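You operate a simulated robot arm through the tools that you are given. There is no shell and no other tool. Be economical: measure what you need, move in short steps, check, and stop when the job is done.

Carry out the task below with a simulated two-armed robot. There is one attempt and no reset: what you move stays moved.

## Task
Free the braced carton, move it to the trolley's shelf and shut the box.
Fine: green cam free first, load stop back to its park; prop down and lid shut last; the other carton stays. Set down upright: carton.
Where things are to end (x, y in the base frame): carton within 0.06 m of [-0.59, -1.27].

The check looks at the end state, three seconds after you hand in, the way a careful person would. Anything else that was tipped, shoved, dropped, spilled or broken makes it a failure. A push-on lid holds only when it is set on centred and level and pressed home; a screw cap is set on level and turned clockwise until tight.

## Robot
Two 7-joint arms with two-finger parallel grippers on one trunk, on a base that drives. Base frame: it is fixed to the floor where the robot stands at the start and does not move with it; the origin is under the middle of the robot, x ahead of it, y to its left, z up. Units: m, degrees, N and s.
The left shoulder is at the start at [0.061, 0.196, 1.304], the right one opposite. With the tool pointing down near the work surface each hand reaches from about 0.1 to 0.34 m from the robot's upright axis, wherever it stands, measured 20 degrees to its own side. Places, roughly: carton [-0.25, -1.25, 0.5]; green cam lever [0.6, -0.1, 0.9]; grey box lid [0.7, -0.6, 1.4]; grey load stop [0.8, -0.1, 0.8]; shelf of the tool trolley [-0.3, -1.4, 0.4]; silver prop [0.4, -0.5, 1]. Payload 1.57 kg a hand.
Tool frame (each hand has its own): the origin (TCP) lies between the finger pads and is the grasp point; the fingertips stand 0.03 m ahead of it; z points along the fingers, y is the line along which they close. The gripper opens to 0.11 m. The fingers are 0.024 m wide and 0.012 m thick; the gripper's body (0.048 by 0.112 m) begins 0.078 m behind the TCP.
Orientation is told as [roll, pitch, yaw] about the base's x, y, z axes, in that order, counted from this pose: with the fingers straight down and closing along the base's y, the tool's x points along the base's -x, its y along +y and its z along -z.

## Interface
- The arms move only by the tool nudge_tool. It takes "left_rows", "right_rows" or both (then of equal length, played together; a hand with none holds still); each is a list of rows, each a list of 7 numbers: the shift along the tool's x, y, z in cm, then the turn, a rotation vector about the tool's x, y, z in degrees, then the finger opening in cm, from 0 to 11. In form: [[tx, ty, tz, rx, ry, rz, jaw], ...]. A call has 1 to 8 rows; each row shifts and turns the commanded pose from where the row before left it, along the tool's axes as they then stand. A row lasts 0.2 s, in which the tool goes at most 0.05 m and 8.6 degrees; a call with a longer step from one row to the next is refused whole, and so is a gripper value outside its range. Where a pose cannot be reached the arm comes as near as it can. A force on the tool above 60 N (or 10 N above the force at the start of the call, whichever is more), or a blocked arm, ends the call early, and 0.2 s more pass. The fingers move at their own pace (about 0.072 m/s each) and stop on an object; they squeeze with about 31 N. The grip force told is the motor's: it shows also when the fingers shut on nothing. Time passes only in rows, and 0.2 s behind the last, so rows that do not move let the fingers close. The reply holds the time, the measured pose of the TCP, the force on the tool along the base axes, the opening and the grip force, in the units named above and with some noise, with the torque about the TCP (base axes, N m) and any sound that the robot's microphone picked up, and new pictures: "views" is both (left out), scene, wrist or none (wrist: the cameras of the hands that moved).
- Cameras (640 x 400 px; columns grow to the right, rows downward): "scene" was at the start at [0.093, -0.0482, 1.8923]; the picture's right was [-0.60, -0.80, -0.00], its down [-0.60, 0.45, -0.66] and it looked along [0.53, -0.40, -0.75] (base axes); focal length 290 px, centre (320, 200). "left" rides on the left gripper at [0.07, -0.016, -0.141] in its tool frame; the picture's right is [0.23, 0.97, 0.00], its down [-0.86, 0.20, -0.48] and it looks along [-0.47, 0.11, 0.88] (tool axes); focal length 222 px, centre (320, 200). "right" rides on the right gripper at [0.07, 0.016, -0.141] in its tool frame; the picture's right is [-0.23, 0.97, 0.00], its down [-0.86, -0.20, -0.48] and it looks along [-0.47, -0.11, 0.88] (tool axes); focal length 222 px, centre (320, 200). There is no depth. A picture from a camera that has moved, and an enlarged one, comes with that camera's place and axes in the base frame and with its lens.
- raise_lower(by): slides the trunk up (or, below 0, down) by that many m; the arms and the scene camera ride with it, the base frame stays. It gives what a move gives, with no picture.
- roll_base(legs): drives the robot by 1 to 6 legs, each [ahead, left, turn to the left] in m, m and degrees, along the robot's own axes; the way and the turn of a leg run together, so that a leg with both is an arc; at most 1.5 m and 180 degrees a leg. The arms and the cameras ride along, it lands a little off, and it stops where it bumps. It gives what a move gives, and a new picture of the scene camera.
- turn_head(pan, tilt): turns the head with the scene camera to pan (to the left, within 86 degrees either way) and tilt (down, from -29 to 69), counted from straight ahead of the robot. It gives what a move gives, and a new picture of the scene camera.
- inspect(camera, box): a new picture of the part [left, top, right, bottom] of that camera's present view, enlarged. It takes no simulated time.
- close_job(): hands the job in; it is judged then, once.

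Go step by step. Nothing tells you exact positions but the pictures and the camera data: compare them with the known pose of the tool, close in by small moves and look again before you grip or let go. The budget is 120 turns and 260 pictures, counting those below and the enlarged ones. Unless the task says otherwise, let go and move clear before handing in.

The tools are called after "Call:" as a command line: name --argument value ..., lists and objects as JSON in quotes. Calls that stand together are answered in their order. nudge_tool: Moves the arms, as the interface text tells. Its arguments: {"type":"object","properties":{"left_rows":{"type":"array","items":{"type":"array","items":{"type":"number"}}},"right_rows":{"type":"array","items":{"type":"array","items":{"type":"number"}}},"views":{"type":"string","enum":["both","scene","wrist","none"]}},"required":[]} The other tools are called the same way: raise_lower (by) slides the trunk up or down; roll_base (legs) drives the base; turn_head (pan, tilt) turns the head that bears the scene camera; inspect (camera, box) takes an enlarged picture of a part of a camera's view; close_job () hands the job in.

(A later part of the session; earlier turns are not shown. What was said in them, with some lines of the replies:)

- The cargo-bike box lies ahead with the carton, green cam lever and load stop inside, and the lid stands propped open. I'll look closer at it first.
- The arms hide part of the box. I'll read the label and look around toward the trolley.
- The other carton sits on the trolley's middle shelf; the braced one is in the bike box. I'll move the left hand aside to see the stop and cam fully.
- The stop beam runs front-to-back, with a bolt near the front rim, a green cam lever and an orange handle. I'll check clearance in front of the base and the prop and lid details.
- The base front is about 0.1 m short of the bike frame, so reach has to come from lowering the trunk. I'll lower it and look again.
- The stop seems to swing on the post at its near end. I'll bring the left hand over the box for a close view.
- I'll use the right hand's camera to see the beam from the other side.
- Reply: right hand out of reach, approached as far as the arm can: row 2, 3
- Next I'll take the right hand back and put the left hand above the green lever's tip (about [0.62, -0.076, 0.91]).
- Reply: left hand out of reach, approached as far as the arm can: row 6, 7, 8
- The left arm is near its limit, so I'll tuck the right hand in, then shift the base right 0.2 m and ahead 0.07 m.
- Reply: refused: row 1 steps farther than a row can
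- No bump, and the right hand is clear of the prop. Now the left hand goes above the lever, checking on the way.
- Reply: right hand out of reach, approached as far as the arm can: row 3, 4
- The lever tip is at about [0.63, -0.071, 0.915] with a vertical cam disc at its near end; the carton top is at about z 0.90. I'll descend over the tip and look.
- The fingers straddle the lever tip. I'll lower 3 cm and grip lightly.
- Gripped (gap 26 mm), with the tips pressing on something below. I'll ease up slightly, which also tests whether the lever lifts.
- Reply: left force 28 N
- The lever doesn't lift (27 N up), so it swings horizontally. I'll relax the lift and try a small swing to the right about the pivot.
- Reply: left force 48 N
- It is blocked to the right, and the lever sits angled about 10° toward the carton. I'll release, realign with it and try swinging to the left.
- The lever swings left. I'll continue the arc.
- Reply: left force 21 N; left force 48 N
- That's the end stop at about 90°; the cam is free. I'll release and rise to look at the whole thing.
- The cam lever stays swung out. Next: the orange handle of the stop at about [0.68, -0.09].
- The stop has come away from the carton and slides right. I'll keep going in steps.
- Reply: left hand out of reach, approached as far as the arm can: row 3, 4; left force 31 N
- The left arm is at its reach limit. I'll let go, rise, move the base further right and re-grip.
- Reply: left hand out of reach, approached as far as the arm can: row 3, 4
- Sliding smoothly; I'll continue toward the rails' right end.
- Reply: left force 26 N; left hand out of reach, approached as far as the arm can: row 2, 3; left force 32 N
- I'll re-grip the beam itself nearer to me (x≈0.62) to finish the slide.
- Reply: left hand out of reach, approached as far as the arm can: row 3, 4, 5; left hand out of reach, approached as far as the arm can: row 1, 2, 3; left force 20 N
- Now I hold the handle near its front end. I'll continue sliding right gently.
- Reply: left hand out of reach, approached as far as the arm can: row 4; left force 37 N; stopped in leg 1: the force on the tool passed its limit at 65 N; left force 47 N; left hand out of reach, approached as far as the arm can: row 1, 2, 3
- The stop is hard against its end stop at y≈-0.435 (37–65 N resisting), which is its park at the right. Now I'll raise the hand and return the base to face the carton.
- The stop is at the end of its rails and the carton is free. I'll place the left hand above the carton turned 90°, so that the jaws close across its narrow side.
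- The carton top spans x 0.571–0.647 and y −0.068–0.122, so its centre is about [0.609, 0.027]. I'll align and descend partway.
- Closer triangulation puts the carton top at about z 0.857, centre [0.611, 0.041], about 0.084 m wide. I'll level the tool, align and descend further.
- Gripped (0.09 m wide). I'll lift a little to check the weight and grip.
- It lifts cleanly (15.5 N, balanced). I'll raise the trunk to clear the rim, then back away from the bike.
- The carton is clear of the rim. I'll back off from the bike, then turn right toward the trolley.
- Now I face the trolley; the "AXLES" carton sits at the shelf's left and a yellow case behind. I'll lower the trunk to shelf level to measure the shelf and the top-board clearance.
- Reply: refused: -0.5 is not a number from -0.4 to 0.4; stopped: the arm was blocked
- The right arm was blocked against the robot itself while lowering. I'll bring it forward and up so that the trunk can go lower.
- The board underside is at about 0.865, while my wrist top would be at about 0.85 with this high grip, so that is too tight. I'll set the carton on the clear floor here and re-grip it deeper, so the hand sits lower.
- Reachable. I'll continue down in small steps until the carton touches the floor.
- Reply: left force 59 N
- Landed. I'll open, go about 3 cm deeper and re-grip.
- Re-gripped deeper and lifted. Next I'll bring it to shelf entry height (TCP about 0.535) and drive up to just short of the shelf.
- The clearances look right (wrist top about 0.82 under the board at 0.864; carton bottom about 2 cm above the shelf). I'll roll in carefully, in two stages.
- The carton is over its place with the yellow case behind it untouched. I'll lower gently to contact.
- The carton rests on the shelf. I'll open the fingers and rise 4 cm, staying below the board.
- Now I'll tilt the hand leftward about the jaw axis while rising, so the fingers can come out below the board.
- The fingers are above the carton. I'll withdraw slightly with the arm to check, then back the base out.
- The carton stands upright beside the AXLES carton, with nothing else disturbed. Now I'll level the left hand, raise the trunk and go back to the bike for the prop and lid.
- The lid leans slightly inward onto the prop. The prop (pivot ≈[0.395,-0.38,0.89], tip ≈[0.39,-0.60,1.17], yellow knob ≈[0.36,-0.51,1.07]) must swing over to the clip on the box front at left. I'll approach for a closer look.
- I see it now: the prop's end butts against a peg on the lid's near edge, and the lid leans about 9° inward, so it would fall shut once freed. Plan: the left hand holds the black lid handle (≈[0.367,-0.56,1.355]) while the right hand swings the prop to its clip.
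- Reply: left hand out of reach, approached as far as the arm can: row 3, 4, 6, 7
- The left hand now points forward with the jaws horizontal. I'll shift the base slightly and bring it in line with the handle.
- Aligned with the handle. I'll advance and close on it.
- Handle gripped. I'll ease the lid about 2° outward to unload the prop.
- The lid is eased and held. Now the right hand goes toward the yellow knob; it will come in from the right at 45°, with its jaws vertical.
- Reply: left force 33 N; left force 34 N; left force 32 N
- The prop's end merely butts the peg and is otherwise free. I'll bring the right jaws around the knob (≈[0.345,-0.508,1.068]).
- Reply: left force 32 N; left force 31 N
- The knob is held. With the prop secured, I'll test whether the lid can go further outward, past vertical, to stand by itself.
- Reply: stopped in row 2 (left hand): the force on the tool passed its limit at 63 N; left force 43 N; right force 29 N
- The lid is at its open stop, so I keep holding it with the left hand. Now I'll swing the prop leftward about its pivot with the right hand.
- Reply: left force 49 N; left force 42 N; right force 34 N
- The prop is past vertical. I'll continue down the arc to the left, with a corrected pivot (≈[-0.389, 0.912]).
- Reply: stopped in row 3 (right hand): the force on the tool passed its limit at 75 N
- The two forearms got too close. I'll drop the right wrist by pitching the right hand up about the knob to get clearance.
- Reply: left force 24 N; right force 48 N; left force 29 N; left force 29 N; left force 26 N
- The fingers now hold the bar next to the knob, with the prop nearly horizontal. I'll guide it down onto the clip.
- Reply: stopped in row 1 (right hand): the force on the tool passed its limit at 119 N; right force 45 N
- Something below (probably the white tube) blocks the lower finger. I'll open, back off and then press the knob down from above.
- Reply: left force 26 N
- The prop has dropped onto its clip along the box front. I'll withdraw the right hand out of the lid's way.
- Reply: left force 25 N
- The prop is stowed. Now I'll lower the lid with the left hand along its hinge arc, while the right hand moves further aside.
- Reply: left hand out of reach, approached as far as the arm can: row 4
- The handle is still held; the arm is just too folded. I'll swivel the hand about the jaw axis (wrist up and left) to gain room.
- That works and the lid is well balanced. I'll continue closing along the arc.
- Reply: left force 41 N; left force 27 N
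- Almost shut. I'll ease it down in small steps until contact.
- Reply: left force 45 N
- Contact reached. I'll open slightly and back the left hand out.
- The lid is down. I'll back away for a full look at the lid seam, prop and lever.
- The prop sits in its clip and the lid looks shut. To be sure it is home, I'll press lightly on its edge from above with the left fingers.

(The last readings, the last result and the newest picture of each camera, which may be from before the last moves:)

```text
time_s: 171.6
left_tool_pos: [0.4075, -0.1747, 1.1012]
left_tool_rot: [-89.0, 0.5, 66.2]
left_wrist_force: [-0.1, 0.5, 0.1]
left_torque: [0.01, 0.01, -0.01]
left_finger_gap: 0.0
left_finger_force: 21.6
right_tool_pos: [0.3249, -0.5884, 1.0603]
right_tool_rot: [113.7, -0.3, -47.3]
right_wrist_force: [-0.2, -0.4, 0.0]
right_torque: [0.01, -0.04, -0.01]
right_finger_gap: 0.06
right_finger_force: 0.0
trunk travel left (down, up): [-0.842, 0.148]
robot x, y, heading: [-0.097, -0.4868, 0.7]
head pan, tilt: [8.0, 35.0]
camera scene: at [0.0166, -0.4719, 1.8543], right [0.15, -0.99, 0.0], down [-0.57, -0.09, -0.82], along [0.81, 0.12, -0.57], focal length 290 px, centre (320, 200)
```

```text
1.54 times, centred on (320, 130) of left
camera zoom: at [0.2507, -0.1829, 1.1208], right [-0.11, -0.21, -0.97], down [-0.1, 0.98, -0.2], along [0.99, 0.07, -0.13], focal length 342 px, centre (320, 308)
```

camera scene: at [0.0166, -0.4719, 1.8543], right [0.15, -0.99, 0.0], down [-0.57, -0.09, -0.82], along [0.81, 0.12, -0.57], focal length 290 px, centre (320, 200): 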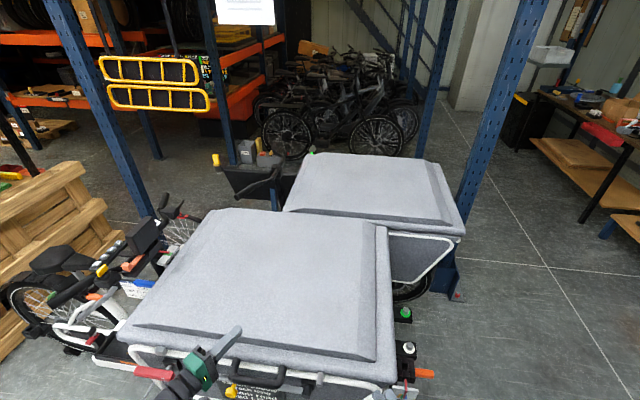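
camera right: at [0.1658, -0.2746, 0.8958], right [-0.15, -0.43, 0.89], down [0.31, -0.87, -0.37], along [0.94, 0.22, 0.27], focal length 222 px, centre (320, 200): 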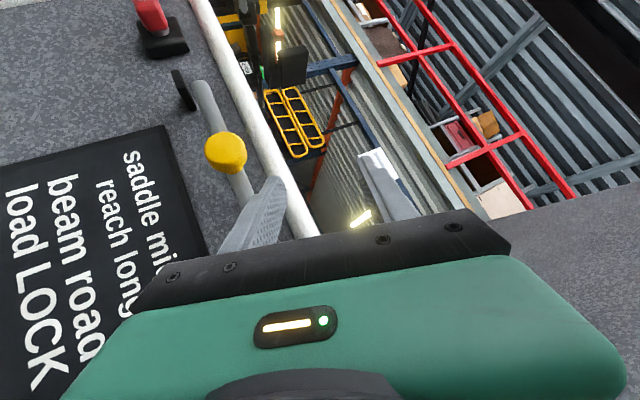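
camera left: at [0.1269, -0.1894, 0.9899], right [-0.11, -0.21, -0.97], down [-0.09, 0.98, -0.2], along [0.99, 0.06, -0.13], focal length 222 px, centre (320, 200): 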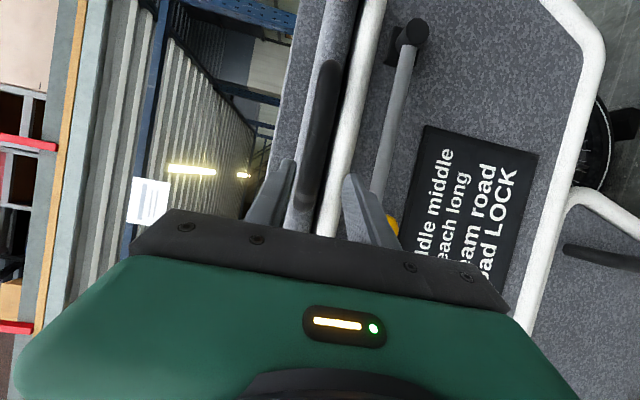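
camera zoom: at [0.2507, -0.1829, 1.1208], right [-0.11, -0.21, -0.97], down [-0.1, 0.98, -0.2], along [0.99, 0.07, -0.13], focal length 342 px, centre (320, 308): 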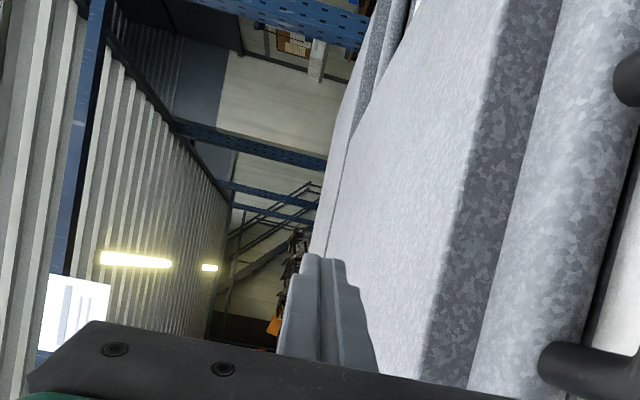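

Call:
nudge_tool --left_rows '[[0, 2, 0, 0, 0, 0, 0], [0, 2, 0, 0, 0, 0, 0], [0, 1, 0, 0, 0, 0, 0], [0, 0.7, 0, 0, 0, 0, 0], [0, 0.7, 0, 0, 0, 0, 0], [0, 0.7, 0, 0, 0, 0, 0], [0, 0.7, 0, 0, 0, 0, 0]]' --views "none"

```text
time_s: 173.2
left_tool_pos: [0.4068, -0.1748, 1.0226]
left_tool_rot: [-89.0, 0.5, 66.2]
left_wrist_force: [-0.6, 1.0, -0.3]
left_torque: [0.01, 0.01, -0.01]
left_finger_gap: 0.0
left_finger_force: 21.6
right_tool_pos: [0.3251, -0.5883, 1.0604]
right_tool_rot: [113.6, -0.3, -47.4]
right_wrist_force: [0.5, -0.3, 0.5]
right_torque: [0.01, 0.0, 0.01]
right_finger_gap: 0.0599
right_finger_force: 0.1
trunk travel left (down, up): [-0.842, 0.148]
robot x, y, heading: [-0.0988, -0.4871, 0.9]
head pan, tilt: [8.0, 35.0]
```

Call:
nudge_tool --left_rows '[[0, 0.6, 0, 0, 0, 0, 0], [0, 0.6, 0, 0, 0, 0, 0], [0, 0.6, 0, 0, 0, 0, 0], [0, 0.5, 0, 0, 0, 0, 0]]' --views "wrist"

```text
time_s: 174.2
left_tool_pos: [0.4071, -0.1763, 1.0097]
left_tool_rot: [-90.2, -0.1, 66.4]
left_wrist_force: [10.2, 10.1, 54.3]
left_torque: [0.86, -0.09, -0.17]
left_finger_gap: 0.0
left_finger_force: 21.7
right_tool_pos: [0.3226, -0.5911, 1.0623]
right_tool_rot: [113.9, -0.3, -47.3]
right_wrist_force: [0.1, -0.5, -0.5]
right_torque: [0.0, 0.02, 0.01]
right_finger_gap: 0.0601
right_finger_force: 0.0
trunk travel left (down, up): [-0.842, 0.148]
robot x, y, heading: [-0.1011, -0.4888, 0.6]
head pan, tilt: [8.0, 35.0]
camera left: at [0.2497, -0.1841, 1.0254], right [-0.09, -0.21, -0.97], down [-0.1, 0.98, -0.2], along [0.99, 0.08, -0.1], focal length 222 px, centre (320, 200)
```

left: 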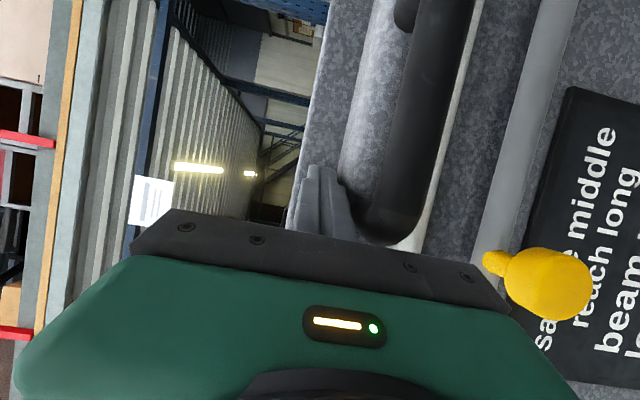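

The lid is firm under 54 N, so it's home. I'll lift off, back away and do a final check.

Call:
nudge_tool --left_rows '[[0, -3, 0, 0, 0, 0, 0], [0, -4, 0, 0, 0, 0, 0]]' --views "none"

Call:
roll_base --legs '[[-0.45, 0, 0]]'

Call:
turn_head --pan -75 --tilt 40

```text
time_s: 174.8
left_tool_pos: [0.4031, -0.1767, 1.0694]
left_tool_rot: [-88.9, 0.5, 66.1]
left_wrist_force: [-1.1, -0.6, -0.2]
left_torque: [-0.03, 0.04, 0.03]
left_finger_gap: 0.0
left_finger_force: 21.5
right_tool_pos: [0.3245, -0.591, 1.061]
right_tool_rot: [113.8, -0.3, -47.4]
right_wrist_force: [-0.2, 0.0, -0.6]
right_torque: [0.01, 0.01, 0.0]
right_finger_gap: 0.0601
right_finger_force: 0.0
trunk travel left (down, up): [-0.842, 0.148]
robot x, y, heading: [-0.0985, -0.4867, 0.7]
head pan, tilt: [8.0, 35.0]
```

```text
time_s: 177.5
left_tool_pos: [-0.0382, -0.1815, 1.0697]
left_tool_rot: [-88.9, 0.5, 66.0]
left_wrist_force: [0.0, -0.7, -0.9]
left_torque: [0.03, -0.01, 0.01]
left_finger_gap: 0.0
left_finger_force: 21.3
right_tool_pos: [-0.122, -0.5952, 1.0612]
right_tool_rot: [113.7, -0.2, -47.5]
right_wrist_force: [0.0, 1.7, -0.3]
right_torque: [0.0, 0.0, -0.02]
right_finger_gap: 0.0599
right_finger_force: 0.2
trunk travel left (down, up): [-0.842, 0.148]
robot x, y, heading: [-0.5482, -0.4932, 0.4]
head pan, tilt: [8.0, 35.0]
camera scene: at [-0.4255, -0.4774, 1.8539], right [0.15, -0.99, 0.0], down [-0.57, -0.08, -0.82], along [0.81, 0.12, -0.58], focal length 290 px, centre (320, 200)
```

scene: 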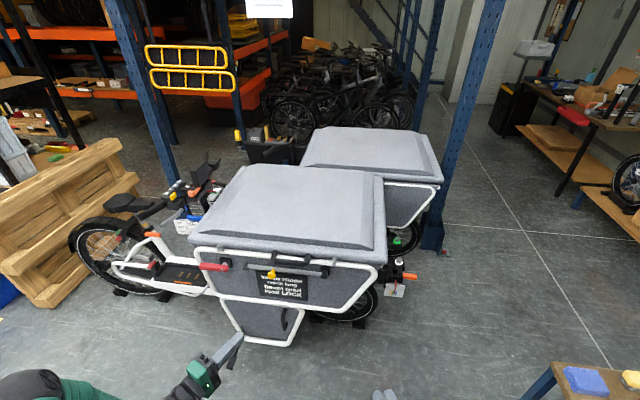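

```text
time_s: 179.1
left_tool_pos: [-0.0407, -0.1817, 1.0692]
left_tool_rot: [-89.1, 0.5, 65.9]
left_wrist_force: [0.4, -1.2, 0.8]
left_torque: [-0.04, 0.0, -0.03]
left_finger_gap: 0.0
left_finger_force: 21.1
right_tool_pos: [-0.1232, -0.5946, 1.0613]
right_tool_rot: [113.7, -0.3, -47.5]
right_wrist_force: [0.5, -0.2, -0.8]
right_torque: [0.01, 0.01, 0.03]
right_finger_gap: 0.0599
right_finger_force: 0.1
trunk travel left (down, up): [-0.842, 0.148]
robot x, y, heading: [-0.5468, -0.4904, 0.4]
head pan, tilt: [-75.0, 40.0]
camera scene: at [-0.493, -0.5718, 1.8467], right [-0.96, -0.27, 0.0], down [-0.17, 0.62, -0.77], along [0.2, -0.74, -0.64], focal length 290 px, centre (320, 200)
```

scene: 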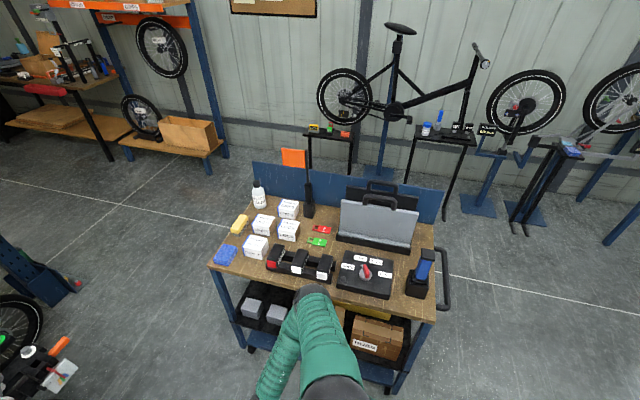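

Everything is in place: the HUBS carton stands upright on the trolley shelf, the prop is clipped down, the lid is shut, and both hands are clear. I'm handing in.

Call:
close_job

```text
The job is handed in.
```

The job is done and handed in: the braced HUBS carton is on the trolley's shelf and the bike box is shut.

- **Cam and load stop:** The green cam was freed first, then the stop slid right to its end stop. I took that end as its park, since I saw no mark for it.
- **Carton:** It stands upright at about [-0.58, -1.24], roughly 0.03 m from the target. I set it on the floor once on the way, to re-grip it lower so the hand would fit under the trolley's top board. The AXLES carton was not moved.
- **Prop:** It lies along the box front against its clip. It slipped from the fingers and dropped the last few centimetres into place.
- **Lid:** It was lowered by its handle, and it held firm when pressed with about 54 N.
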